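You operate a simulated robot arm through the tools that you are given. There is no shell and no other tool.

You are at the controls of a simulated two-armed robot. One attempt, no reset.

JOB
Fetch the purple edge clip from the top of the frame bench and set it on top of the yellow wiping pad there. Pick up the blue tin from the top of the frame bench with one hand, pass it to the other hand and put it on the third store rack shelf from the top. Fetch the black wheel from the wooden packing table and set it on the shelf under the wooden packing table. Take the green wiping block and put it on the deck before the large panes. Take the white wheel on the lock side of the sample table and put it away on the top of the frame bench. Turn the speed dial to 2. Fetch the black edge guard and set it on the top shelf of the pane cart. Open the white-striped drawer. The order is free. Set down upright: blue tin.

Only the result counts: the job must be done as asked and must still hold three seconds after the hand-in. Knocking over, shifting, dropping, spilling or breaking anything else fails it.

ROBOT AND FRAMES
Two 7-joint arms with two-finger grippers on one trunk, on a base that drives. Base frame: it is fixed to the floor where the robot stands at the start and does not move with it; the origin is under the middle of the robot, x ahead of it, y to its left, z up. Units: mm, rad, N and s.
The left shoulder is at the start at [40, 170, 1173], the right one opposite. With the tool pointing down near the work surface each hand reaches from about 220 to 680 mm from the robot's upright axis, wherever it stands, measured 20 degrees to its own side. Places, roughly: black edge guard (11x3x4 cm) [3300, -2400, 500]; black wheel (5x5x2 cm) [-5000, -2200, 800]; blue tin [250, 2750, 1000]; deck before the large panes [-1900, -4400, 300]; green wiping block (7x5x4 cm) [-5200, -2200, 800]; purple edge clip (3x3x5 cm) [400, 2600, 900]; shelf under the wooden packing table [-4900, -2100, 200]; speed dial [2800, -4600, 1100]; third store rack shelf [1500, 3800, 1000]; top of the frame bench [-500, 1900, 900]; top shelf of the pane cart (98x21 cm) [3540, -2580, 1560]; white wheel (6x5x2 cm) [3100, 0, 800]; white-striped drawer [1300, -5400, 400]; yellow wiping pad (6x5x4 cm) [100, 2900, 900]. Payload 2.69 kg a hand.
Tool frame (each hand has its own): the origin (TCP) lies between the finger pads and is the grasp point; the fingertips stand 20 mm ahead of it; z points along the fingers, y is the line along which they close. Largest opening 100 mm; the body of the gripper starts 63 mm behind the TCP.
Orientation is that of the tool frame in the base frame, as [roll, pitch, yaw] about the fixed x, y, z axes, in that order (R = Rz(yaw) Ry(pitch) Rx(roll)). With the fingers straight down and closing along the base's y, the tool's x points along the base's -x, its y along +y and its z along -z.

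CONTROLS
- The arms move only by the tool send_rows. It takes "left_steps", "right_steps" or both (then of equal length, played together; a hand with none holds still); each is a list of rows, each an object of numbers (a shift or turn left out is 0, a gripper value left out holds the last): "x", "y", "z": the shift along the tool's x, y, z in mm; "ax", "ay", "az": the turn, a rotation vector about the tool's x, y, z in rad; "claw": the finger opening in mm, from 0 to 100. In form: [{"x": .., "y": .., "z": .., "ax": .., "ay": .., "az": .., "claw": ..}, ...]. A call has 1 to 20 rows; each row shifts and turns the commanded pose from where the row before left it, along the tool's axes as they then stand. Each row takes 0.2 s and may step no farther than 50 mm and 0.15 rad from the row before; otherwise, or with a gripper value out of range, the whole call is refused. Where a pose cannot be reached the arm comes as near as it can. A force on the tool above 40 N (or 10 N above the force at the start of the call, whichever is more), or a blocked arm, ends the call early, and 0.2 s more pass. Each finger travels about 108 mm/s and halts on what it meets, pressing with about 21 N; the grip force reading is that of the motor and also rises with nothing between the fingers. The clock runs only during rows and for 0.2 s after the last one: add rows that do not move to give the fingers time. The reply holds the time, the measured pose of the TCP, the force on the tool along the base axes, the opening and the grip force, in the units named above and with some noise, with the torque about the TCP (base axes, N m) and any sound that the robot's microphone picked up.
- Cameras (640 x 400 px; columns grow to the right, rows downward): "scene" is now at [179.1, -3.8, 1122.9]; the picture's right is [-0.06, -1.00, 0.00], its down [0.01, -0.00, -1.00] and it looks along [1.00, -0.06, 0.01] (base axes); focal length 214 px, centre (320, 200). "left" rides on the left gripper at [70, 18, -99] in its tool frame; the picture's right is [-0.26, 0.97, 0.00], its down [-0.75, -0.20, -0.63] and it looks along [-0.61, -0.16, 0.78] (tool axes); focal length 230 px, centre (320, 200). "right" rides on the right gripper at [70, -19, -99] in its tool frame; the picture's right is [0.26, 0.97, 0.00], its down [-0.75, 0.20, -0.63] and it looks along [-0.61, 0.16, 0.78] (tool axes); focal length 230 px, centre (320, 200). There is no depth. A picture from a camera that has moved, and an enlarged one, comes with that camera's place and axes in the base frame and with its lens.
- grab_frame(camera): a new picture of that camera. It takes no simulated time.
- slide_trunk(by): slides the trunk up (or, below 0, down) by that many mm; the arms and the scene camera ride with it, the base frame stays. It gives what a move gives, with no picture.
- base_move(legs): drives the robot by 1 to 6 legs, each [ahead, turn to the left] in mm and rad, along the robot's own axes; the way and the turn of a leg run together, so that a leg with both is an arc; at most 1500 mm and 3.142 rad a leg. The arms and the cameras ride along, it lands a little off, and it stops where it bumps. It gives what a move gives.
- head_to(pan, tilt): turns the head with the scene camera to pan (to the left, within 1.047 rad either way) and tilt (down, from -0.506 to 1.204), counted from straight ahead of the robot. It gives what a move gives.
- close_up(camera, box): a new picture of the part [left, top, right, bottom] of that camera's present view, enlarged. It takes no simulated time.
- close_job(): hands the job in; it is judged then, once.

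Nothing tells you exact positions but the pictures and the camera data. Unless the task says otherwise, let go and move clear before handing in.

The tools are called after ">>>" by a JSON object that holds its "name" and its "arguments". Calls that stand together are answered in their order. send_rows: Moves the arms, as the interface text tells. Its arguments: {"type":"object","properties":{"left_steps":{"type":"array"},"right_steps":{"type":"array"}},"required":[]} The other tools are called the same way: slide_trunk (by) slides the trunk up or down; base_move (legs) drives the base; head_to (pan, tilt) turns the head that bears the scene camera; grab_frame (camera) takes a picture; close_up (camera, box) takes an enlarged picture of a part of a camera's view; close_job () hands the job in.

At the start:

```text
time_s: 0.0
left_tool_pos: [407.1, 140.9, 1149.8]
left_ee_rot: [-3.14, 0.0, -3.141]
left_contact_force: [-0.1, -0.1, 0.1]
left_moment: [-0.01, 0.02, -0.02]
left_width: 100.2
left_gripper_force: 0.0
right_tool_pos: [344.5, -119.1, 1166.3]
right_ee_rot: [-3.141, -0.02, 3.141]
right_contact_force: [0.1, 0.0, 0.6]
right_moment: [-0.02, 0.0, -0.01]
right_width: 100.0
right_gripper_force: 0.1
trunk travel left (down, up): [-400.0, 290.0]
robot x, y, heading: [1.6, -2.5, 0.005]
head pan, tilt: [-0.061, -0.03]
```

scene: 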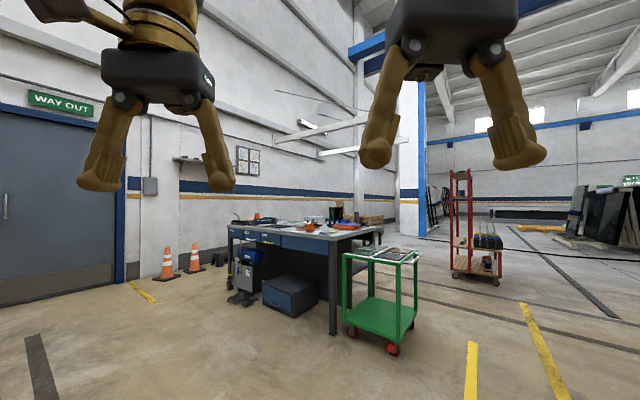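
right: 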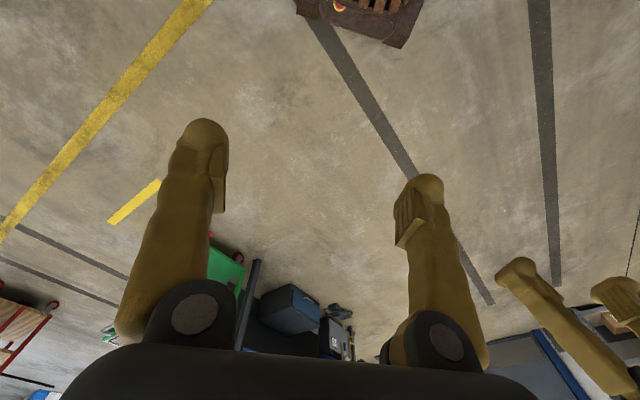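
left: 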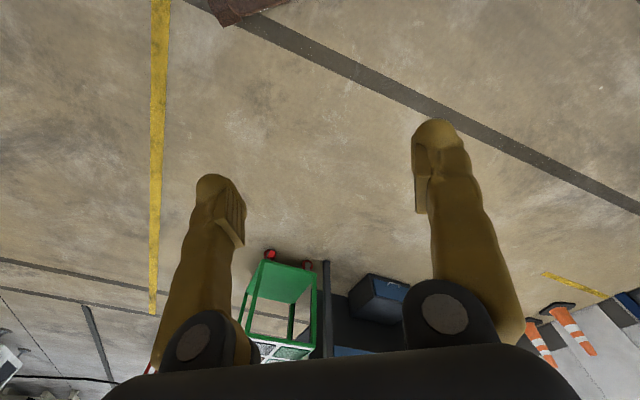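

I see a workshop: a blue sample table ahead, a green cart, a red cart farther right, and a door to the left. I'll first look around with the head before driving.

>>> {"name": "head_to", "arguments": {"pan": 1.04, "tilt": 0.2}}

```text
time_s: 1.3
left_tool_pos: [390.0, 142.2, 1155.1]
left_ee_rot: [3.14, 0.013, -3.141]
left_contact_force: [0.1, 0.0, -0.3]
left_moment: [-0.01, -0.03, -0.04]
left_width: 100.1
left_gripper_force: 0.0
right_tool_pos: [325.2, -119.5, 1154.5]
right_ee_rot: [-3.14, -0.066, -3.14]
right_contact_force: [0.2, -0.9, 1.3]
right_moment: [0.0, 0.03, -0.05]
right_width: 99.9
right_gripper_force: 0.0
trunk travel left (down, up): [-400.0, 290.0]
robot x, y, heading: [1.6, -1.9, 0.003]
head pan, tilt: [1.04, 0.201]
```

The head has turned left; I'll take a scene picture.

>>> {"name": "grab_frame", "arguments": {"camera": "scene"}}

```text
taken
camera scene: at [137.1, 81.9, 1102.5], right [0.86, -0.51, -0.01], down [-0.12, -0.17, -0.98], along [0.49, 0.84, -0.21], focal length 214 px, centre (320, 200)
```

scene: 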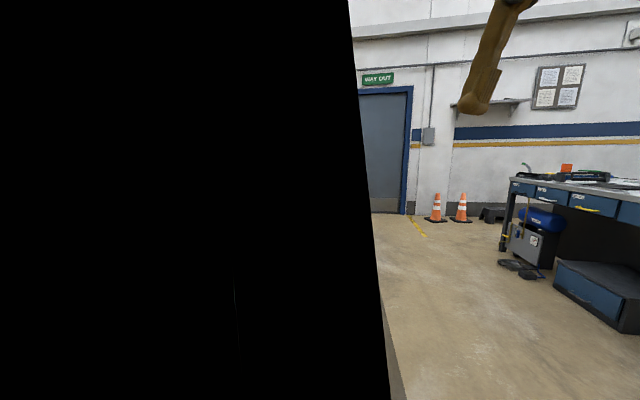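

The left arm blocks that view, so I'll look straight ahead and turn the base to face the frame bench (left).

>>> {"name": "base_move", "arguments": {"legs": [[0, 1.57]]}}

>>> {"name": "head_to", "arguments": {"pan": 0, "tilt": 0.15}}

>>> {"name": "grab_frame", "arguments": {"camera": "scene"}}

```text
time_s: 5.6
left_tool_pos: [-129.2, 392.0, 1154.8]
left_ee_rot: [3.14, 0.016, -1.603]
left_contact_force: [-0.9, 0.4, -0.5]
left_moment: [0.01, -0.01, -0.03]
left_width: 99.9
left_gripper_force: 0.1
right_tool_pos: [129.1, 322.5, 1166.3]
right_ee_rot: [-3.139, -0.025, -1.6]
right_contact_force: [0.4, 0.6, -0.3]
right_moment: [-0.02, -0.03, 0.01]
right_width: 99.8
right_gripper_force: 0.2
trunk travel left (down, up): [-400.0, 290.0]
robot x, y, heading: [6.4, 0.5, 1.538]
head pan, tilt: [1.04, 0.201]
```

```text
time_s: 6.9
left_tool_pos: [-130.8, 374.5, 1153.1]
left_ee_rot: [3.139, 0.007, -1.603]
left_contact_force: [0.0, 0.1, -0.4]
left_moment: [-0.02, 0.02, 0.03]
left_width: 99.9
left_gripper_force: 0.1
right_tool_pos: [129.7, 302.8, 1155.0]
right_ee_rot: [-3.14, -0.064, -1.601]
right_contact_force: [-0.4, -0.3, -0.3]
right_moment: [-0.04, 0.03, 0.01]
right_width: 100.0
right_gripper_force: 0.1
trunk travel left (down, up): [-400.0, 290.0]
robot x, y, heading: [1.4, -1.2, 1.537]
head pan, tilt: [0.0, 0.15]
```

```text
taken
camera scene: at [12.0, 182.3, 1106.4], right [1.0, -0.03, 0.0], down [-0.01, -0.17, -0.99], along [0.03, 0.99, -0.17], focal length 214 px, centre (320, 200)
```

scene: 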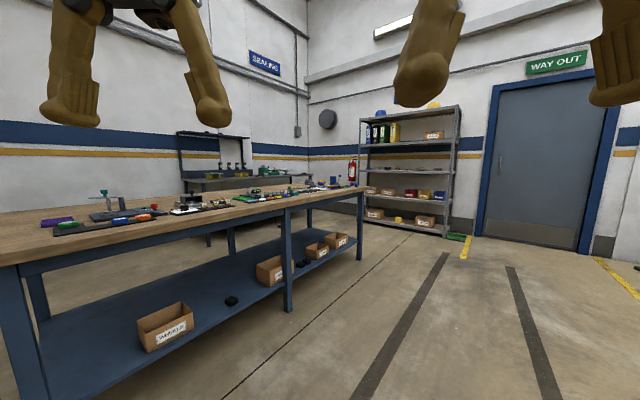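

I see the long wooden frame bench diagonally left and the store rack behind. I'll zoom in on the bench's far end and the rack.

>>> {"name": "close_up", "arguments": {"camera": "scene", "box": [160, 150, 380, 230]}}

>>> {"name": "close_up", "arguments": {"camera": "scene", "box": [340, 90, 480, 245]}}

>>> {"name": "close_up", "arguments": {"camera": "scene", "box": [0, 170, 220, 260]}}

```text
2.91 times, centred on (270, 190) of scene
camera zoom: at [12.0, 182.3, 1106.4], right [1.0, -0.03, 0.0], down [-0.01, -0.17, -0.99], along [0.03, 0.99, -0.17], focal length 624 px, centre (466, 229)
```

zoom: 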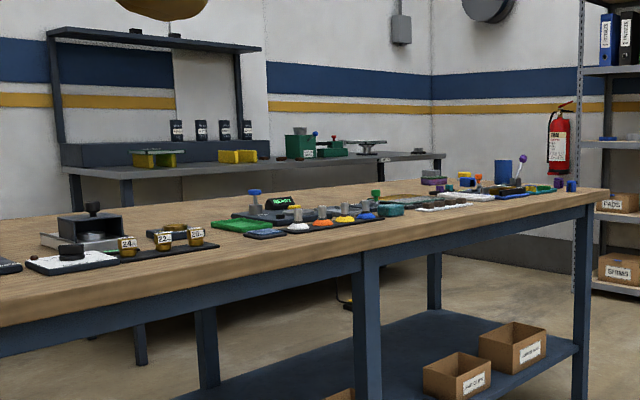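

```text
2.58 times, centred on (410, 168) of scene
camera zoom: at [12.0, 182.3, 1106.4], right [1.0, -0.03, 0.0], down [-0.01, -0.17, -0.99], along [0.03, 0.99, -0.17], focal length 554 px, centre (88, 284)
```

zoom: 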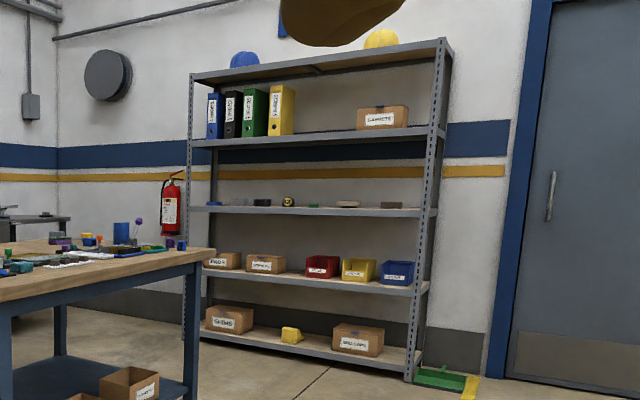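

```text
2.91 times, centred on (110, 215) of scene
camera zoom: at [12.0, 182.3, 1106.4], right [1.0, -0.03, 0.0], down [-0.01, -0.17, -0.99], along [0.03, 0.99, -0.17], focal length 624 px, centre (931, 156)
```

zoom: 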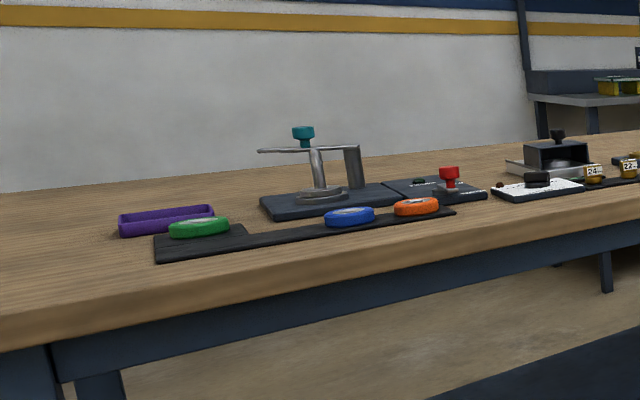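

The bench's far end holds small items; the rack's third shelf is the row with small goods. I'll drive toward the open floor right of the bench for a closer look.

>>> {"name": "base_move", "arguments": {"legs": [[0, -0.4], [1500, 0], [200, 0.4]]}}

>>> {"name": "head_to", "arguments": {"pan": 0.2, "tilt": 0.2}}

>>> {"name": "grab_frame", "arguments": {"camera": "scene"}}

```text
time_s: 16.8
left_tool_pos: [496.9, 1944.3, 1152.5]
left_ee_rot: [3.142, 0.008, -1.561]
left_contact_force: [-0.2, 0.5, -0.7]
left_moment: [-0.03, -0.06, -0.04]
left_width: 100.1
left_gripper_force: 0.1
right_tool_pos: [758.5, 1884.1, 1166.6]
right_ee_rot: [-3.137, -0.023, -1.56]
right_contact_force: [-0.4, 0.5, 0.3]
right_moment: [-0.06, -0.07, -0.01]
right_width: 100.0
right_gripper_force: 0.1
trunk travel left (down, up): [-400.0, 290.0]
robot x, y, heading: [653.6, 1578.6, 1.579]
head pan, tilt: [0.0, 0.15]
```

```text
time_s: 17.5
left_tool_pos: [496.2, 1923.3, 1137.9]
left_ee_rot: [3.139, -0.039, -1.56]
left_contact_force: [-0.5, -0.8, 0.3]
left_moment: [0.02, -0.02, -0.04]
left_width: 100.1
left_gripper_force: 0.1
right_tool_pos: [759.4, 1862.4, 1158.0]
right_ee_rot: [-3.135, -0.062, -1.56]
right_contact_force: [-0.8, -0.7, -0.1]
right_moment: [0.05, -0.01, -0.04]
right_width: 99.9
right_gripper_force: 0.0
trunk travel left (down, up): [-400.0, 290.0]
robot x, y, heading: [652.5, 1574.2, 1.575]
head pan, tilt: [0.201, 0.201]
```

```text
taken
camera scene: at [634.2, 1753.7, 1102.0], right [0.98, 0.2, 0.0], down [0.04, -0.21, -0.98], along [-0.2, 0.96, -0.21], focal length 214 px, centre (320, 200)
```

scene: 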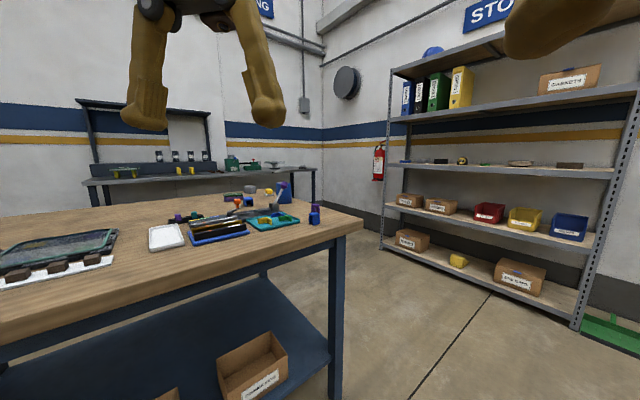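

I'm near the bench end. I'll zoom in on the items at the bench end.

>>> {"name": "close_up", "arguments": {"camera": "scene", "box": [140, 170, 380, 290]}}

>>> {"name": "close_up", "arguments": {"camera": "scene", "box": [370, 60, 640, 340]}}

```text
2.67 times, centred on (260, 230) of scene
camera zoom: at [634.2, 1753.7, 1102.0], right [0.98, 0.2, 0.0], down [0.04, -0.21, -0.98], along [-0.2, 0.96, -0.21], focal length 572 px, centre (480, 120)
```

zoom: 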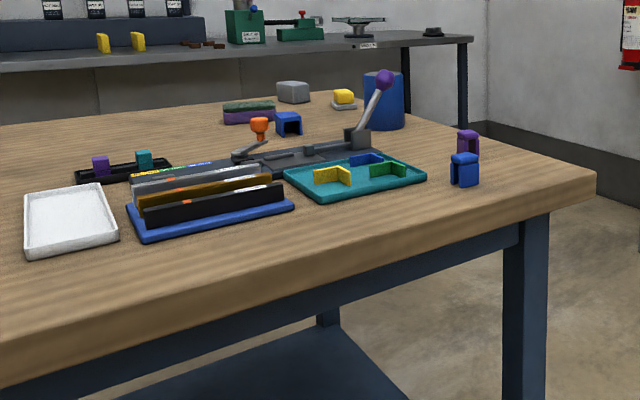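

```text
1.43 times, centred on (505, 200) of scene
camera zoom: at [634.2, 1753.7, 1102.0], right [0.98, 0.2, 0.0], down [0.04, -0.21, -0.98], along [-0.2, 0.96, -0.21], focal length 306 px, centre (56, 200)
```

zoom: 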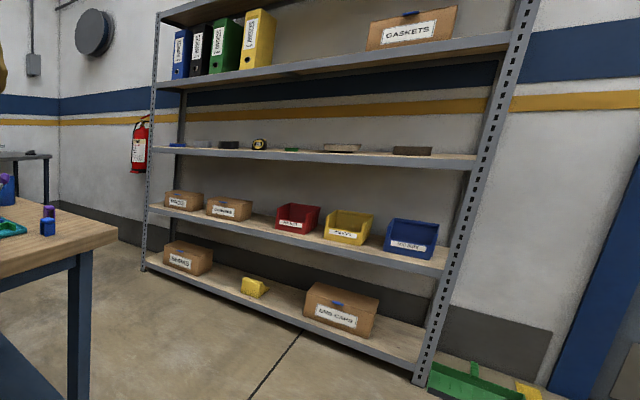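

The tin is the blue cylinder at about [230, 2780], the purple clip is behind the blue clip at about [437, 2600], and the yellow pad is at about [60, 2960]. I'll drive around the corner into the aisle at the bench end and face the bench.

>>> {"name": "base_move", "arguments": {"legs": [[0, -0.492], [1275, 0], [0, 1.433], [800, 0], [0, 1.444]]}}

>>> {"name": "head_to", "arguments": {"pan": 0, "tilt": 0.5}}

>>> {"name": "grab_frame", "arguments": {"camera": "scene"}}

```text
time_s: 18.4
left_tool_pos: [514.0, 1888.4, 1127.8]
left_ee_rot: [3.137, -0.09, -1.612]
left_contact_force: [0.5, -0.9, 0.1]
left_moment: [0.04, -0.02, 0.01]
left_width: 100.1
left_gripper_force: 0.0
right_tool_pos: [773.0, 1819.0, 1152.8]
right_ee_rot: [-3.138, -0.089, -1.606]
right_contact_force: [0.0, -0.3, 0.0]
right_moment: [0.06, 0.0, 0.01]
right_width: 99.8
right_gripper_force: 0.1
trunk travel left (down, up): [-400.0, 290.0]
robot x, y, heading: [653.7, 1573.5, 1.533]
head pan, tilt: [0.201, 0.201]
stopped in leg 1: the robot was blocked; the commanded pose is now the measured one
```

```text
time_s: 19.2
left_tool_pos: [512.4, 1891.7, 1127.4]
left_ee_rot: [3.138, -0.088, -1.609]
left_contact_force: [0.2, -0.5, 0.5]
left_moment: [0.03, -0.02, -0.01]
left_width: 99.8
left_gripper_force: 0.1
right_tool_pos: [773.1, 1821.4, 1153.0]
right_ee_rot: [-3.136, -0.089, -1.607]
right_contact_force: [0.6, 0.2, -0.4]
right_moment: [0.01, 0.02, 0.03]
right_width: 100.0
right_gripper_force: 0.0
trunk travel left (down, up): [-400.0, 290.0]
robot x, y, heading: [651.0, 1575.1, 1.533]
head pan, tilt: [0.0, 0.499]
```

```text
taken
camera scene: at [660.9, 1754.0, 1074.2], right [1.0, -0.04, 0.0], down [-0.02, -0.49, -0.87], along [0.03, 0.87, -0.49], focal length 214 px, centre (320, 200)
```

scene: 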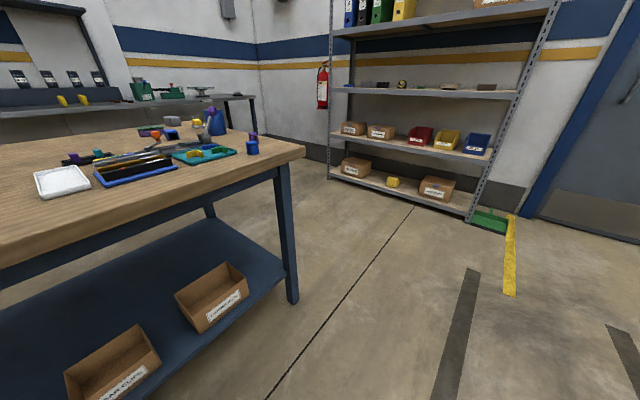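

The base reported a block after a tiny turn though nothing seems near. I'll check the hand views for contact and retry a small turn.

>>> {"name": "grab_frame", "arguments": {"camera": "left"}}

>>> {"name": "grab_frame", "arguments": {"camera": "right"}}

>>> {"name": "base_move", "arguments": {"legs": [[0, -0.2]]}}

```text
taken
camera left: at [492.0, 1831.2, 1232.5], right [-0.96, 0.29, -0.02], down [0.23, 0.79, 0.56], along [0.18, 0.53, -0.83], focal length 230 px, centre (320, 200)
```

left: 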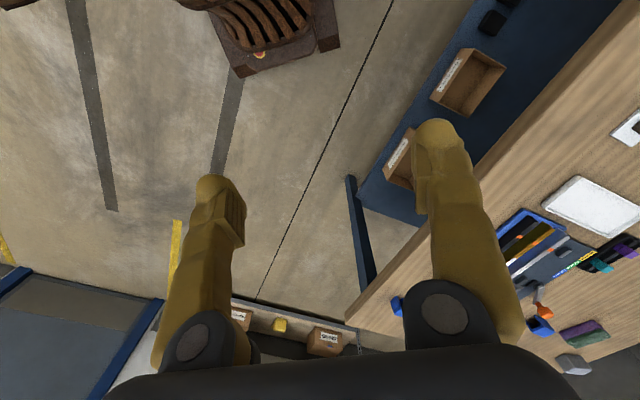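

```text
taken
camera right: at [788.1, 1760.1, 1257.6], right [-0.97, -0.22, 0.02], down [-0.17, 0.81, 0.56], along [-0.14, 0.54, -0.83], focal length 230 px, centre (320, 200)
```

right: 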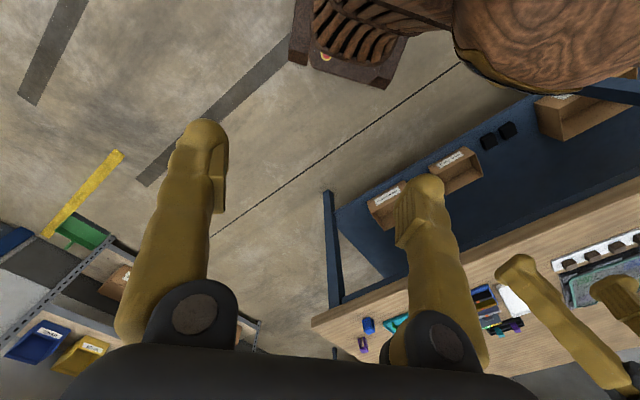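

```text
time_s: 20.4
left_tool_pos: [577.9, 1913.1, 1126.2]
left_ee_rot: [3.138, -0.088, -1.808]
left_contact_force: [-0.1, -0.5, 0.2]
left_moment: [0.03, 0.01, -0.02]
left_width: 99.7
left_gripper_force: 0.1
right_tool_pos: [819.6, 1792.6, 1153.0]
right_ee_rot: [-3.136, -0.088, -1.806]
right_contact_force: [0.5, -0.2, 0.4]
right_moment: [0.02, 0.01, 0.0]
right_width: 100.2
right_gripper_force: 0.2
trunk travel left (down, up): [-400.0, 290.0]
robot x, y, heading: [656.2, 1572.0, 1.334]
head pan, tilt: [0.0, 0.499]
```

The turn works now with the head straight (the head had likely been pressing on an arm). Continuing the drive around the corner.

>>> {"name": "base_move", "arguments": {"legs": [[0, -0.248], [1275, 0], [0, 1.43], [800, 0], [0, 1.444]]}}

>>> {"name": "grab_frame", "arguments": {"camera": "scene"}}

```text
time_s: 21.9
left_tool_pos: [634.5, 1868.3, 1108.1]
left_ee_rot: [3.136, -0.172, -2.061]
left_contact_force: [-0.3, -0.7, 0.3]
left_moment: [0.05, 0.0, 0.01]
left_width: 100.0
left_gripper_force: 0.1
right_tool_pos: [842.1, 1694.5, 1145.5]
right_ee_rot: [-3.134, -0.143, -2.054]
right_contact_force: [-0.2, -0.5, -0.4]
right_moment: [0.05, -0.03, 0.01]
right_width: 100.1
right_gripper_force: 0.0
trunk travel left (down, up): [-400.0, 290.0]
robot x, y, heading: [653.3, 1572.5, 1.084]
head pan, tilt: [0.0, 0.499]
stopped in leg 2: the robot was blocked; the commanded pose is now the measured one
```

```text
taken
camera scene: at [736.6, 1733.0, 1074.4], right [0.88, -0.47, 0.0], down [-0.23, -0.44, -0.87], along [0.41, 0.77, -0.49], focal length 214 px, centre (320, 200)
```

scene: 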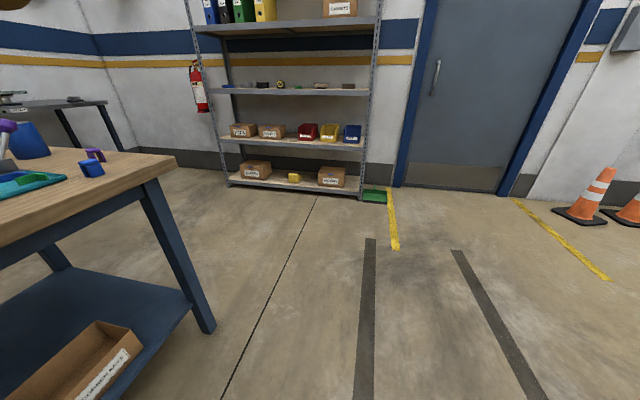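

The base stopped again with free floor ahead, and the arms have drifted back each time. I'll test a no-motion row to see how the arms behave.

>>> {"name": "send_rows", "arguments": {"left_steps": [{"x": 0}, {"x": 0}], "right_steps": [{"x": 0}, {"x": 0}]}}

```text
time_s: 22.5
left_tool_pos: [635.9, 1869.2, 1108.7]
left_ee_rot: [3.135, -0.172, -2.062]
left_contact_force: [0.0, 0.0, 0.0]
left_moment: [-0.02, -0.02, 0.02]
left_width: 99.8
left_gripper_force: 0.1
right_tool_pos: [844.2, 1696.9, 1144.3]
right_ee_rot: [-3.137, -0.146, -2.054]
right_contact_force: [-0.1, 1.3, -0.2]
right_moment: [-0.02, -0.01, -0.01]
right_width: 100.2
right_gripper_force: 0.1
trunk travel left (down, up): [-400.0, 290.0]
robot x, y, heading: [653.0, 1574.3, 1.083]
head pan, tilt: [0.0, 0.499]
```

The arms hold steady when commanded. They've crept close to the body, so I'll push both hands forward and straighten them before driving again.

>>> {"name": "send_rows", "arguments": {"left_steps": [{"ay": -0.043, "x": -20, "z": -6}, {"ay": -0.043, "x": -20, "z": -6}, {"ay": -0.043, "x": -20, "z": -6}, {"ay": -0.043, "x": -20, "z": -6}, {"x": -20, "z": -6}, {"x": -20, "z": -6}, {"x": -20, "z": -6}, {"x": -20, "z": -6}, {}], "right_steps": [{"ay": -0.0365, "x": -25}, {"ay": -0.0365, "x": -25}, {"ay": -0.0365, "x": -25}, {"ay": -0.0365, "x": -25}, {"x": -25}, {"x": -25}, {"x": -25}, {"x": -25}, {}]}}

>>> {"name": "grab_frame", "arguments": {"camera": "scene"}}

```text
time_s: 24.5
left_tool_pos: [713.8, 2011.7, 1171.2]
left_ee_rot: [3.136, 0.058, -2.062]
left_contact_force: [0.8, 0.0, 0.8]
left_moment: [0.03, -0.01, 0.0]
left_width: 100.5
left_gripper_force: 0.0
right_tool_pos: [934.0, 1874.0, 1153.1]
right_ee_rot: [-3.135, 0.052, -2.054]
right_contact_force: [-1.0, -0.8, 0.1]
right_moment: [0.0, -0.01, -0.04]
right_width: 100.1
right_gripper_force: 0.1
trunk travel left (down, up): [-400.0, 290.0]
robot x, y, heading: [648.1, 1573.4, 1.083]
head pan, tilt: [0.0, 0.499]
```

```text
taken
camera scene: at [737.1, 1733.6, 1074.3], right [0.88, -0.47, 0.0], down [-0.23, -0.44, -0.87], along [0.41, 0.77, -0.49], focal length 214 px, centre (320, 200)
```

scene: 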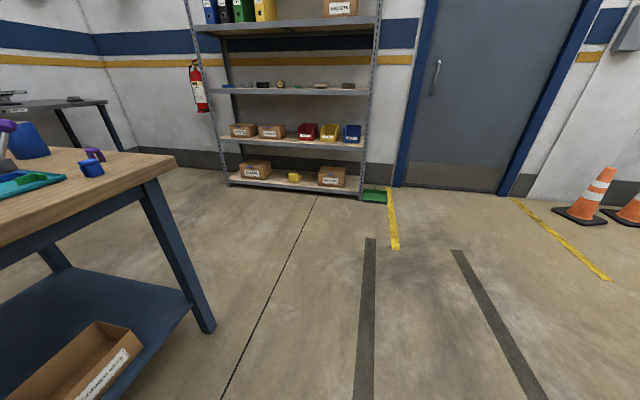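

Arms are forward now. Trying the drive again in smaller pieces.

>>> {"name": "base_move", "arguments": {"legs": [[1275, 0]]}}

```text
time_s: 31.0
left_tool_pos: [1329.8, 3141.7, 1169.4]
left_ee_rot: [3.136, 0.057, -2.079]
left_contact_force: [0.0, -0.3, -0.2]
left_moment: [0.04, -0.02, 0.0]
left_width: 99.9
left_gripper_force: 0.1
right_tool_pos: [1550.7, 2998.8, 1153.6]
right_ee_rot: [-3.134, 0.051, -2.071]
right_contact_force: [-0.4, 0.2, 0.1]
right_moment: [-0.03, 0.02, 0.0]
right_width: 99.9
right_gripper_force: 0.0
trunk travel left (down, up): [-400.0, 290.0]
robot x, y, heading: [1261.8, 2698.1, 1.063]
head pan, tilt: [0.0, 0.499]
```

Driving works now. I'm near the rack; let me take a look at its third shelf before facing the bench.

>>> {"name": "grab_frame", "arguments": {"camera": "scene"}}

>>> {"name": "head_to", "arguments": {"pan": 0, "tilt": 0.1}}

>>> {"name": "grab_frame", "arguments": {"camera": "scene"}}

```text
taken
camera scene: at [1349.6, 2862.2, 1074.0], right [0.88, -0.48, 0.0], down [-0.24, -0.43, -0.87], along [0.42, 0.76, -0.49], focal length 214 px, centre (320, 200)
```

scene: 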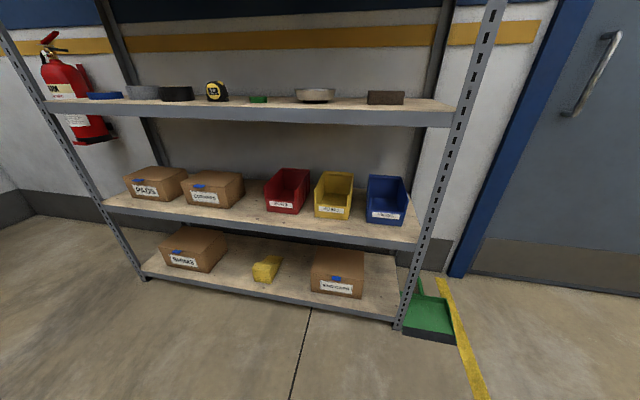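

```text
time_s: 31.8
left_tool_pos: [1321.5, 3125.0, 1177.5]
left_ee_rot: [3.137, 0.072, -2.079]
left_contact_force: [0.1, 0.1, 0.1]
left_moment: [-0.01, 0.01, 0.02]
left_width: 100.0
left_gripper_force: 0.0
right_tool_pos: [1541.1, 2982.2, 1159.4]
right_ee_rot: [-3.131, 0.066, -2.07]
right_contact_force: [0.4, 0.3, 0.9]
right_moment: [-0.03, 0.01, 0.01]
right_width: 100.0
right_gripper_force: 0.0
trunk travel left (down, up): [-400.0, 290.0]
robot x, y, heading: [1264.6, 2706.6, 1.066]
head pan, tilt: [0.0, 0.099]
```

```text
taken
camera scene: at [1350.5, 2863.9, 1111.0], right [0.88, -0.48, 0.0], down [-0.06, -0.1, -0.99], along [0.48, 0.87, -0.12], focal length 214 px, centre (320, 200)
```

scene: 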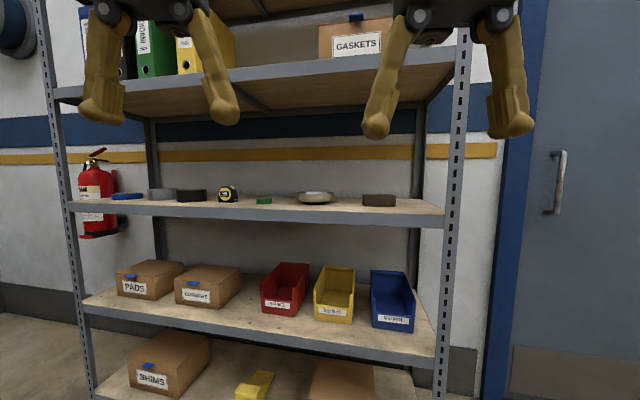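

The third shelf has small items with free space toward the front; I'll check it from higher when I come back with the tin. Now driving to the bench end and turning to face it.

>>> {"name": "base_move", "arguments": {"legs": [[0, 1.475], [816, 0], [0, 1.419]]}}

>>> {"name": "head_to", "arguments": {"pan": 0, "tilt": 0.6}}

>>> {"name": "grab_frame", "arguments": {"camera": "scene"}}

```text
time_s: 43.5
left_tool_pos: [447.1, 2772.5, 1175.8]
left_ee_rot: [3.138, 0.075, 0.834]
left_contact_force: [0.1, -0.6, -0.5]
left_moment: [-0.01, -0.03, 0.02]
left_width: 100.2
left_gripper_force: 0.1
right_tool_pos: [265.3, 2960.0, 1159.8]
right_ee_rot: [-3.132, 0.066, 0.845]
right_contact_force: [0.5, -0.5, 0.1]
right_moment: [0.01, -0.01, 0.01]
right_width: 99.9
right_gripper_force: 0.0
trunk travel left (down, up): [-400.0, 290.0]
robot x, y, heading: [595.7, 3174.4, -2.301]
head pan, tilt: [0.0, 0.099]
```

```text
time_s: 44.5
left_tool_pos: [458.3, 2784.8, 1172.2]
left_ee_rot: [3.135, 0.061, 0.837]
left_contact_force: [-0.3, 0.7, -0.9]
left_moment: [0.03, 0.01, -0.03]
left_width: 99.8
left_gripper_force: 0.0
right_tool_pos: [275.4, 2972.9, 1163.1]
right_ee_rot: [-3.133, 0.082, 0.845]
right_contact_force: [0.1, 0.3, -1.1]
right_moment: [0.05, -0.05, 0.04]
right_width: 100.0
right_gripper_force: 0.1
trunk travel left (down, up): [-400.0, 290.0]
robot x, y, heading: [593.5, 3173.6, -2.303]
head pan, tilt: [0.0, 0.6]
```

```text
taken
camera scene: at [477.5, 3042.3, 1065.0], right [-0.75, 0.67, 0.0], down [0.39, 0.43, -0.82], along [-0.54, -0.61, -0.58], focal length 214 px, centre (320, 200)
```

scene: 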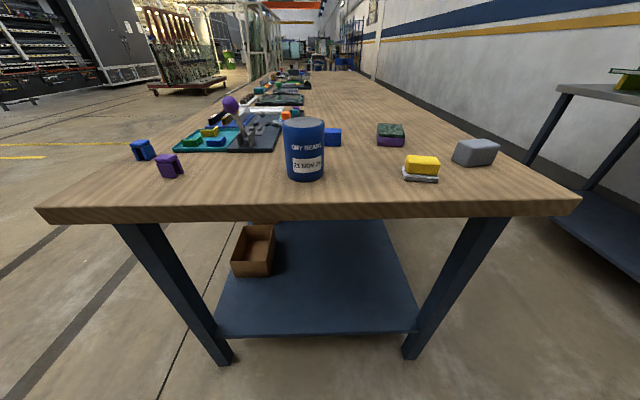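

A clear view of the bench end: purple clip left, blue tin center, yellow pad right. I'll zoom in, then raise the trunk for a second view to triangulate heights.

>>> {"name": "close_up", "arguments": {"camera": "scene", "box": [120, 90, 360, 220]}}

>>> {"name": "close_up", "arguments": {"camera": "scene", "box": [360, 100, 600, 230]}}

>>> {"name": "slide_trunk", "arguments": {"by": 200}}

>>> {"name": "grab_frame", "arguments": {"camera": "scene"}}

```text
2.67 times, centred on (240, 155) of scene
camera zoom: at [477.5, 3042.3, 1065.0], right [-0.75, 0.67, 0.0], down [0.39, 0.43, -0.82], along [-0.54, -0.61, -0.58], focal length 572 px, centre (533, 320)
```

zoom: 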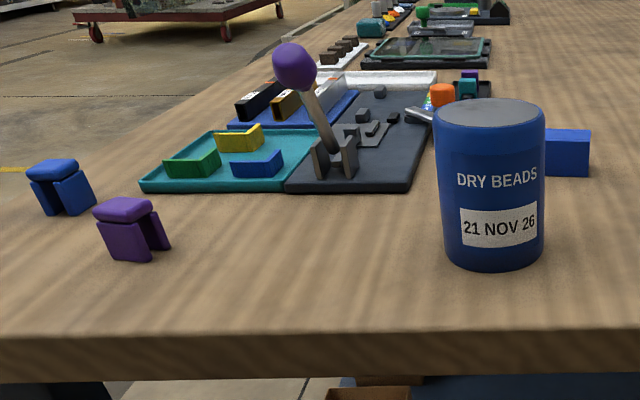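

```text
2.67 times, centred on (480, 165) of scene
camera zoom: at [477.5, 3042.3, 1065.0], right [-0.75, 0.67, 0.0], down [0.39, 0.43, -0.82], along [-0.54, -0.61, -0.58], focal length 572 px, centre (-107, 293)
```

zoom: 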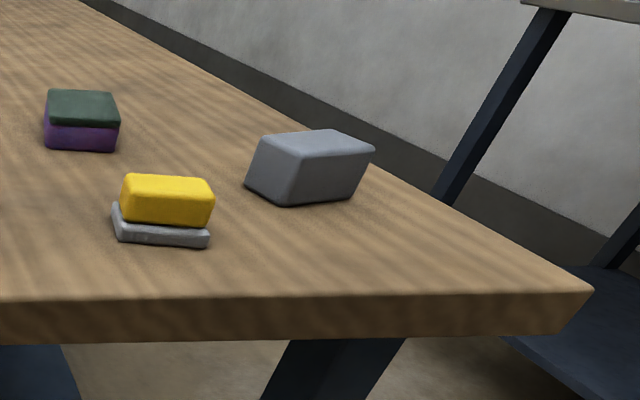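

```text
time_s: 46.6
left_tool_pos: [459.0, 2786.3, 1370.8]
left_ee_rot: [3.135, 0.053, 0.836]
left_contact_force: [-0.1, -0.5, -0.1]
left_moment: [0.01, 0.01, 0.03]
left_width: 100.1
left_gripper_force: 0.1
right_tool_pos: [276.6, 2972.2, 1363.1]
right_ee_rot: [-3.133, 0.081, 0.847]
right_contact_force: [0.0, 0.7, 0.5]
right_moment: [-0.01, 0.01, -0.01]
right_width: 99.8
right_gripper_force: 0.1
trunk travel left (down, up): [-600.0, 90.0]
robot x, y, heading: [594.3, 3170.6, -2.299]
head pan, tilt: [0.0, 0.6]
```

```text
taken
camera scene: at [476.0, 3040.4, 1264.9], right [-0.75, 0.67, 0.0], down [0.39, 0.43, -0.82], along [-0.54, -0.61, -0.58], focal length 214 px, centre (320, 200)
```

scene: 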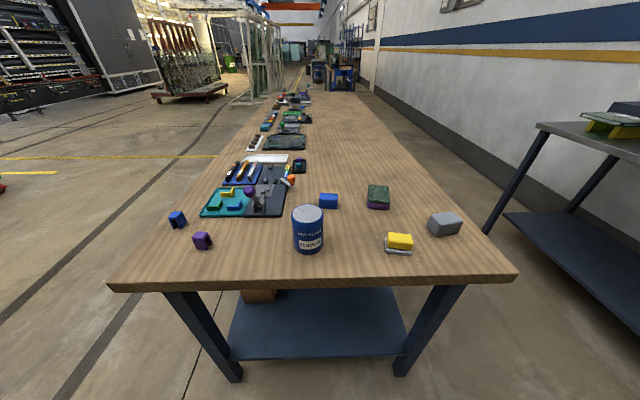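

Let me zoom on the same items from the raised view.

>>> {"name": "close_up", "arguments": {"camera": "scene", "box": [150, 170, 350, 295]}}

>>> {"name": "close_up", "arguments": {"camera": "scene", "box": [340, 170, 540, 295]}}

```text
3.20 times, centred on (250, 232) of scene
camera zoom: at [476.0, 3040.4, 1264.9], right [-0.75, 0.67, 0.0], down [0.39, 0.43, -0.82], along [-0.54, -0.61, -0.58], focal length 686 px, centre (544, 96)
```

zoom: 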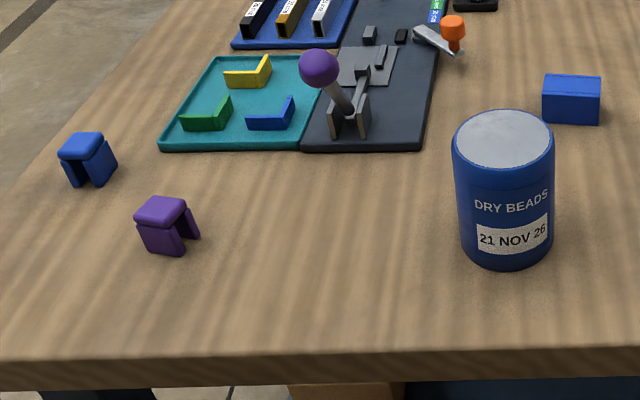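

```text
3.20 times, centred on (440, 232) of scene
camera zoom: at [476.0, 3040.4, 1264.9], right [-0.75, 0.67, 0.0], down [0.39, 0.43, -0.82], along [-0.54, -0.61, -0.58], focal length 686 px, centre (-64, 96)
```

zoom: 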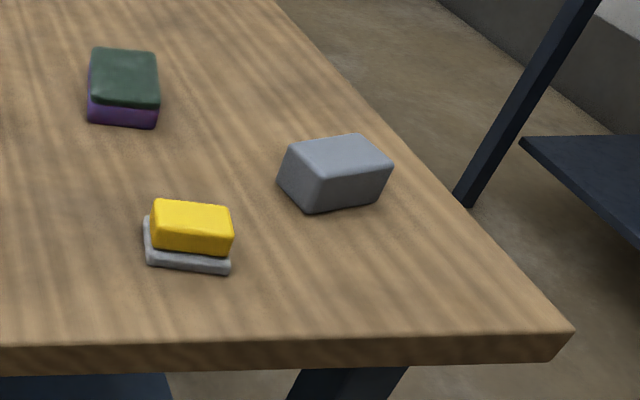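

Triangulating: table top z ≈ 858, tin centre ≈ (239, 2735), 75 mm wide and 97 tall; clip ≈ (443, 2572), top z ≈ 897; yellow pad centre ≈ (95, 2898), top z ≈ 896. I'll lower the trunk and bring the left hand over the clip.

>>> {"name": "slide_trunk", "arguments": {"by": -150}}

```text
time_s: 48.4
left_tool_pos: [459.3, 2785.4, 1222.9]
left_ee_rot: [3.137, 0.06, 0.836]
left_contact_force: [-0.2, 0.6, -0.2]
left_moment: [-0.01, 0.03, -0.01]
left_width: 99.9
left_gripper_force: 0.1
right_tool_pos: [276.0, 2974.3, 1215.6]
right_ee_rot: [-3.134, 0.081, 0.845]
right_contact_force: [-0.1, 0.6, -0.4]
right_moment: [0.05, 0.0, 0.01]
right_width: 99.8
right_gripper_force: 0.0
trunk travel left (down, up): [-450.0, 240.0]
robot x, y, heading: [594.6, 3178.0, -2.298]
head pan, tilt: [0.0, 0.6]
```

>>> {"name": "send_rows", "arguments": {"left_steps": [{"x": -28, "y": 21.8, "z": 20, "ay": 0.01}, {"x": -28, "y": 21.8, "z": 20, "ay": 0.01}, {"x": -28, "y": 21.8, "z": 20, "ay": 0.01}, {"x": -28, "y": 21.8, "z": 20, "ay": 0.01}, {"x": -28, "y": 21.8, "z": 20, "ay": 0.01}, {"x": -28, "y": 21.8, "z": 20, "ay": 0.01}, {}, {}]}}

>>> {"name": "grab_frame", "arguments": {"camera": "left"}}

>>> {"name": "grab_frame", "arguments": {"camera": "scene"}}

```text
time_s: 50.2
left_tool_pos: [435.2, 2562.7, 1121.6]
left_ee_rot: [3.138, 0.029, 0.838]
left_contact_force: [0.4, 0.0, -0.5]
left_moment: [-0.01, 0.0, 0.0]
left_width: 99.8
left_gripper_force: 0.0
right_tool_pos: [276.3, 2972.9, 1215.4]
right_ee_rot: [-3.133, 0.08, 0.846]
right_contact_force: [1.3, -0.8, 0.7]
right_moment: [0.03, 0.02, 0.01]
right_width: 99.9
right_gripper_force: 0.1
trunk travel left (down, up): [-450.0, 240.0]
robot x, y, heading: [597.3, 3176.6, -2.299]
head pan, tilt: [0.0, 0.6]
```

```text
taken
camera left: at [497.9, 2604.3, 1219.9], right [0.54, -0.84, 0.01], down [-0.64, -0.41, 0.65], along [-0.54, -0.36, -0.76], focal length 230 px, centre (320, 200)
```

left: 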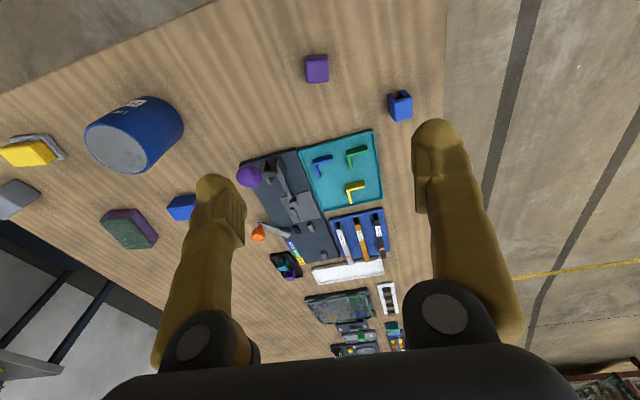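

```text
taken
camera scene: at [477.4, 3041.5, 1114.9], right [-0.75, 0.67, 0.0], down [0.39, 0.43, -0.81], along [-0.54, -0.61, -0.58], focal length 214 px, centre (320, 200)
```

scene: 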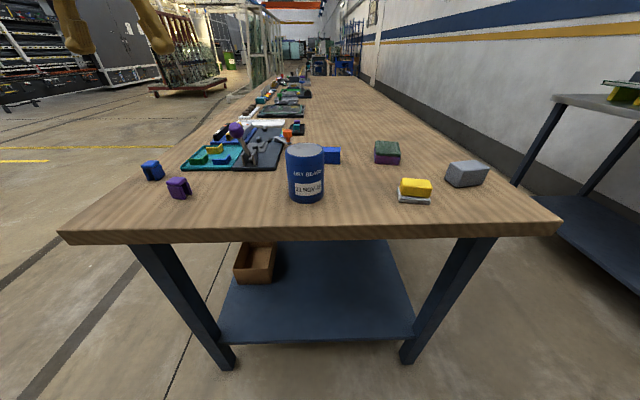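

The clip is visible from above in the left hand camera; I'll zoom in on it for orientation.

>>> {"name": "close_up", "arguments": {"camera": "left", "box": [270, 20, 430, 140]}}

>>> {"name": "close_up", "arguments": {"camera": "scene", "box": [130, 150, 230, 212]}}

```text
3.33 times, centred on (350, 80) of left
camera zoom: at [497.9, 2604.3, 1219.9], right [0.54, -0.84, 0.01], down [-0.64, -0.41, 0.65], along [-0.54, -0.36, -0.76], focal length 767 px, centre (220, 600)
```

zoom: 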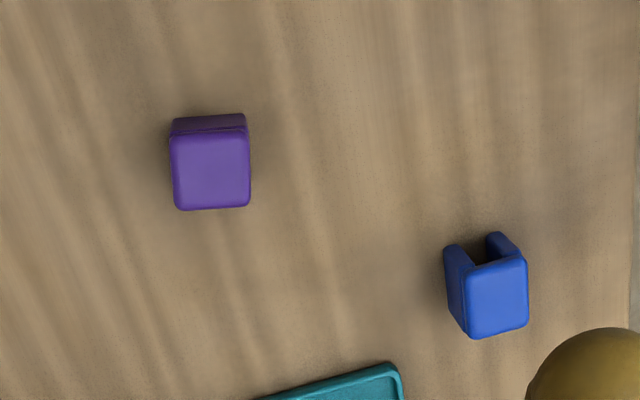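

```text
6.40 times, centred on (180, 181) of scene
camera zoom: at [477.4, 3041.5, 1114.9], right [-0.75, 0.67, 0.0], down [0.39, 0.43, -0.81], along [-0.54, -0.61, -0.58], focal length 1373 px, centre (1216, 322)
```

zoom: 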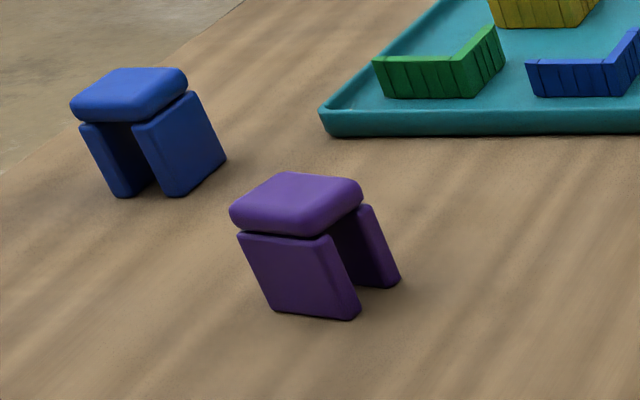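

The clip's cap is about 30×30 mm, with its long direction roughly along (0.54, −0.84). I'll rotate the hand to align and centre over it, then descend partway.

>>> {"name": "send_rows", "arguments": {"left_steps": [{"az": 0.09, "ay": 0.01}, {"az": 0.09, "ay": 0.01}, {"az": 0.087, "ay": 0.009}, {}, {}]}}

```text
time_s: 51.4
left_tool_pos: [438.0, 2565.5, 1123.3]
left_ee_rot: [3.135, -0.001, 0.569]
left_contact_force: [-0.3, -0.1, -0.7]
left_moment: [-0.03, 0.0, 0.01]
left_width: 99.9
left_gripper_force: 0.0
right_tool_pos: [275.8, 2972.7, 1214.9]
right_ee_rot: [-3.133, 0.083, 0.845]
right_contact_force: [0.1, -0.1, -0.2]
right_moment: [-0.02, 0.02, 0.01]
right_width: 100.1
right_gripper_force: 0.1
trunk travel left (down, up): [-450.0, 240.0]
robot x, y, heading: [595.2, 3173.0, -2.3]
head pan, tilt: [0.0, 0.6]
```

>>> {"name": "send_rows", "arguments": {"left_steps": [{"x": 2, "y": -0.5, "z": 33}, {"x": 2, "y": -0.5, "z": 33}, {"x": 2, "y": -0.5, "z": 33}, {"x": 2, "y": -0.5, "z": 33}, {"x": 2, "y": -0.5, "z": 31}, {}, {}]}}

>>> {"name": "grab_frame", "arguments": {"camera": "left"}}

>>> {"name": "grab_frame", "arguments": {"camera": "scene"}}

```text
time_s: 53.0
left_tool_pos: [444.9, 2573.9, 961.5]
left_ee_rot: [3.135, -0.001, 0.572]
left_contact_force: [0.4, -0.7, -0.2]
left_moment: [0.02, 0.0, 0.03]
left_width: 99.9
left_gripper_force: 0.0
right_tool_pos: [278.0, 2972.8, 1214.4]
right_ee_rot: [-3.131, 0.081, 0.844]
right_contact_force: [-0.1, 0.6, 0.0]
right_moment: [0.02, 0.04, 0.01]
right_width: 99.9
right_gripper_force: 0.0
trunk travel left (down, up): [-450.0, 240.0]
robot x, y, heading: [594.2, 3173.3, -2.301]
head pan, tilt: [0.0, 0.6]
```

```text
taken
camera left: at [513.8, 2595.8, 1061.3], right [0.3, -0.95, 0.01], down [-0.74, -0.23, 0.63], along [-0.6, -0.2, -0.78], focal length 230 px, centre (320, 200)
```

left: 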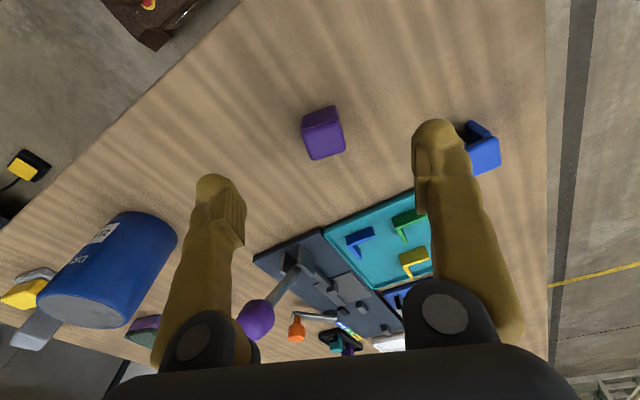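

```text
taken
camera scene: at [477.6, 3042.0, 1115.0], right [-0.75, 0.67, 0.0], down [0.39, 0.43, -0.82], along [-0.54, -0.61, -0.58], focal length 214 px, centre (320, 200)
```

scene: 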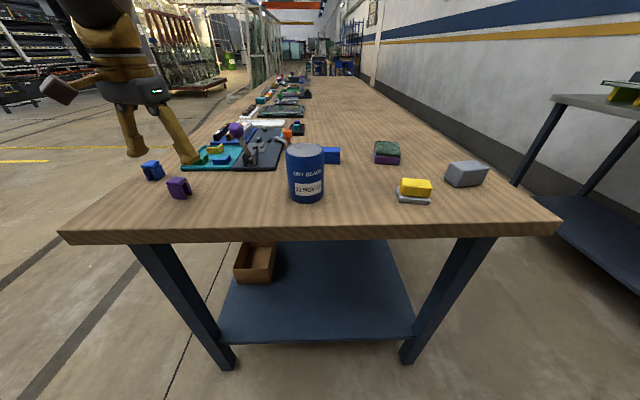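

>>> {"name": "close_up", "arguments": {"camera": "left", "box": [270, 80, 370, 180]}}

```text
4.00 times, centred on (320, 130) of left
camera zoom: at [513.8, 2595.8, 1061.3], right [0.3, -0.95, 0.01], down [-0.74, -0.23, 0.63], along [-0.6, -0.2, -0.78], focal length 920 px, centre (320, 480)
```

zoom: 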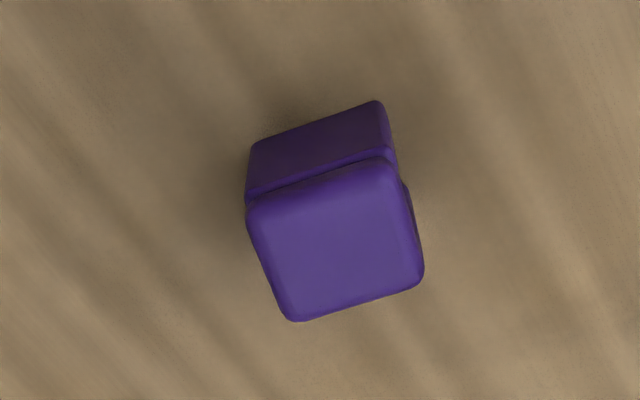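

The clip is about 4–5 mm off from the TCP; I'll correct, descend to z ≈ 884 and close the fingers.

>>> {"name": "send_rows", "arguments": {"left_steps": [{"x": -3.5, "y": 3.0, "az": -0.035, "claw": 70}, {"z": 20}, {"z": 20}, {"z": 20}, {"z": 17}, {}, {"claw": 10}, {}, {}, {}]}}

>>> {"name": "grab_frame", "arguments": {"camera": "left"}}

```text
time_s: 55.2
left_tool_pos: [445.6, 2568.6, 885.5]
left_ee_rot: [3.135, -0.003, 0.605]
left_contact_force: [0.0, -0.7, 0.0]
left_moment: [-0.02, 0.02, -0.02]
left_width: 28.6
left_gripper_force: 21.0
right_tool_pos: [276.6, 2973.1, 1214.4]
right_ee_rot: [-3.132, 0.082, 0.845]
right_contact_force: [-0.3, -0.8, -1.0]
right_moment: [0.02, 0.02, -0.03]
right_width: 100.3
right_gripper_force: 0.2
trunk travel left (down, up): [-450.0, 240.0]
robot x, y, heading: [597.9, 3175.0, -2.298]
head pan, tilt: [0.0, 0.6]
```

```text
taken
camera left: at [514.3, 2592.6, 984.8], right [0.34, -0.94, 0.01], down [-0.73, -0.26, 0.63], along [-0.59, -0.22, -0.78], focal length 230 px, centre (320, 200)
```

left: 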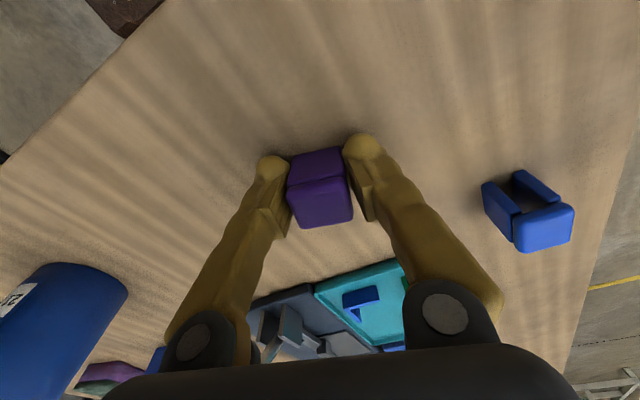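

Clip gripped (28.6 mm). Lifting it and turning the base right so the pad is in the left hand's reach.

>>> {"name": "send_rows", "arguments": {"left_steps": [{"z": -15}, {"z": -30}, {"z": -40}, {"z": -45}, {"z": -45}, {"x": 20}, {"x": 30}, {"x": 30}, {}]}}

>>> {"name": "base_move", "arguments": {"legs": [[0, -0.55]]}}

>>> {"name": "grab_frame", "arguments": {"camera": "scene"}}

>>> {"name": "grab_frame", "arguments": {"camera": "left"}}

```text
time_s: 57.2
left_tool_pos: [511.0, 2618.0, 1059.4]
left_ee_rot: [3.132, -0.001, 0.606]
left_contact_force: [0.1, 0.2, -0.5]
left_moment: [0.02, -0.04, 0.0]
left_width: 28.2
left_gripper_force: 21.3
right_tool_pos: [276.9, 2972.8, 1213.1]
right_ee_rot: [-3.132, 0.082, 0.845]
right_contact_force: [0.4, -0.5, -0.5]
right_moment: [-0.01, 0.01, -0.02]
right_width: 99.8
right_gripper_force: 0.0
trunk travel left (down, up): [-450.0, 240.0]
robot x, y, heading: [597.0, 3172.3, -2.301]
head pan, tilt: [0.0, 0.6]
```

```text
time_s: 59.2
left_tool_pos: [228.5, 2748.2, 1059.5]
left_ee_rot: [3.133, -0.001, 0.044]
left_contact_force: [-0.5, -0.3, 0.0]
left_moment: [0.0, -0.01, 0.01]
left_width: 28.2
left_gripper_force: 21.2
right_tool_pos: [219.8, 3172.7, 1214.0]
right_ee_rot: [-3.135, 0.083, 0.286]
right_contact_force: [-0.1, -0.1, 0.6]
right_moment: [-0.02, 0.0, 0.04]
right_width: 100.0
right_gripper_force: 0.1
trunk travel left (down, up): [-450.0, 240.0]
robot x, y, heading: [596.5, 3173.1, -2.86]
head pan, tilt: [0.0, 0.6]
```

```text
taken
camera scene: at [426.2, 3123.0, 1115.1], right [-0.28, 0.96, 0.0], down [0.56, 0.16, -0.82], along [-0.78, -0.23, -0.58], focal length 214 px, centre (320, 200)
```

scene: 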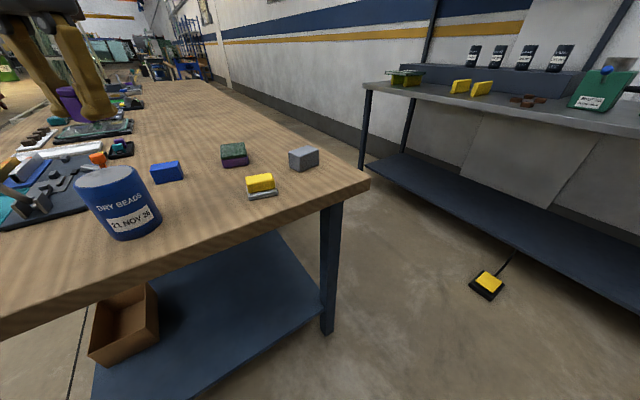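

```text
taken
camera left: at [298.6, 2732.5, 1159.8], right [-0.21, -0.98, 0.01], down [-0.76, 0.17, 0.63], along [-0.61, 0.13, -0.78], focal length 230 px, centre (320, 200)
```

left: 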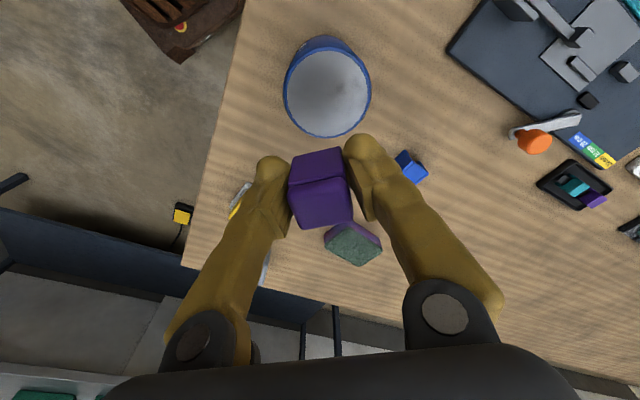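

The clip is held above the bench. I'll zoom on the yellow pad from here to refine its location.

>>> {"name": "close_up", "arguments": {"camera": "scene", "box": [210, 130, 330, 210]}}

```text
5.00 times, centred on (270, 170) of scene
camera zoom: at [426.2, 3123.0, 1115.1], right [-0.28, 0.96, 0.0], down [0.56, 0.16, -0.82], along [-0.78, -0.23, -0.58], focal length 1072 px, centre (570, 350)
```

zoom: 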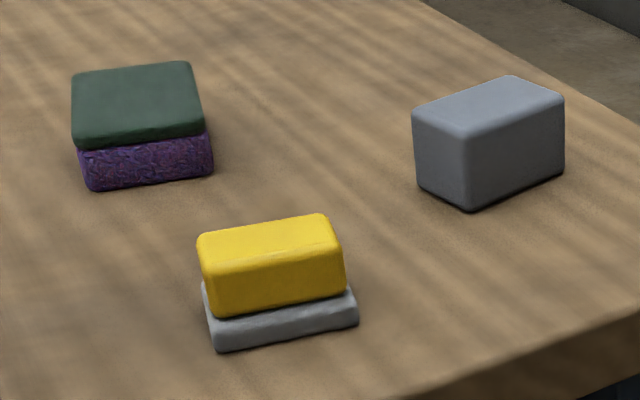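

Pad centre confirmed at about (93, 2898), long side along (0.6, −0.8). I'll rotate the hand to align with the pad.

>>> {"name": "send_rows", "arguments": {"left_steps": [{"az": -0.15}, {"az": -0.15}, {"az": -0.15}, {"az": -0.14}, {}]}}

```text
time_s: 60.4
left_tool_pos: [243.8, 2753.9, 1067.1]
left_ee_rot: [3.14, 0.02, 0.637]
left_contact_force: [0.6, -0.7, -0.3]
left_moment: [0.03, 0.0, 0.02]
left_width: 28.3
left_gripper_force: 21.0
right_tool_pos: [239.3, 3179.0, 1202.3]
right_ee_rot: [-3.132, 0.041, 0.285]
right_contact_force: [0.0, -0.2, -0.1]
right_moment: [-0.02, -0.01, -0.03]
right_width: 99.9
right_gripper_force: 0.1
trunk travel left (down, up): [-450.0, 240.0]
robot x, y, heading: [595.4, 3171.2, -2.864]
head pan, tilt: [0.0, 0.6]
```

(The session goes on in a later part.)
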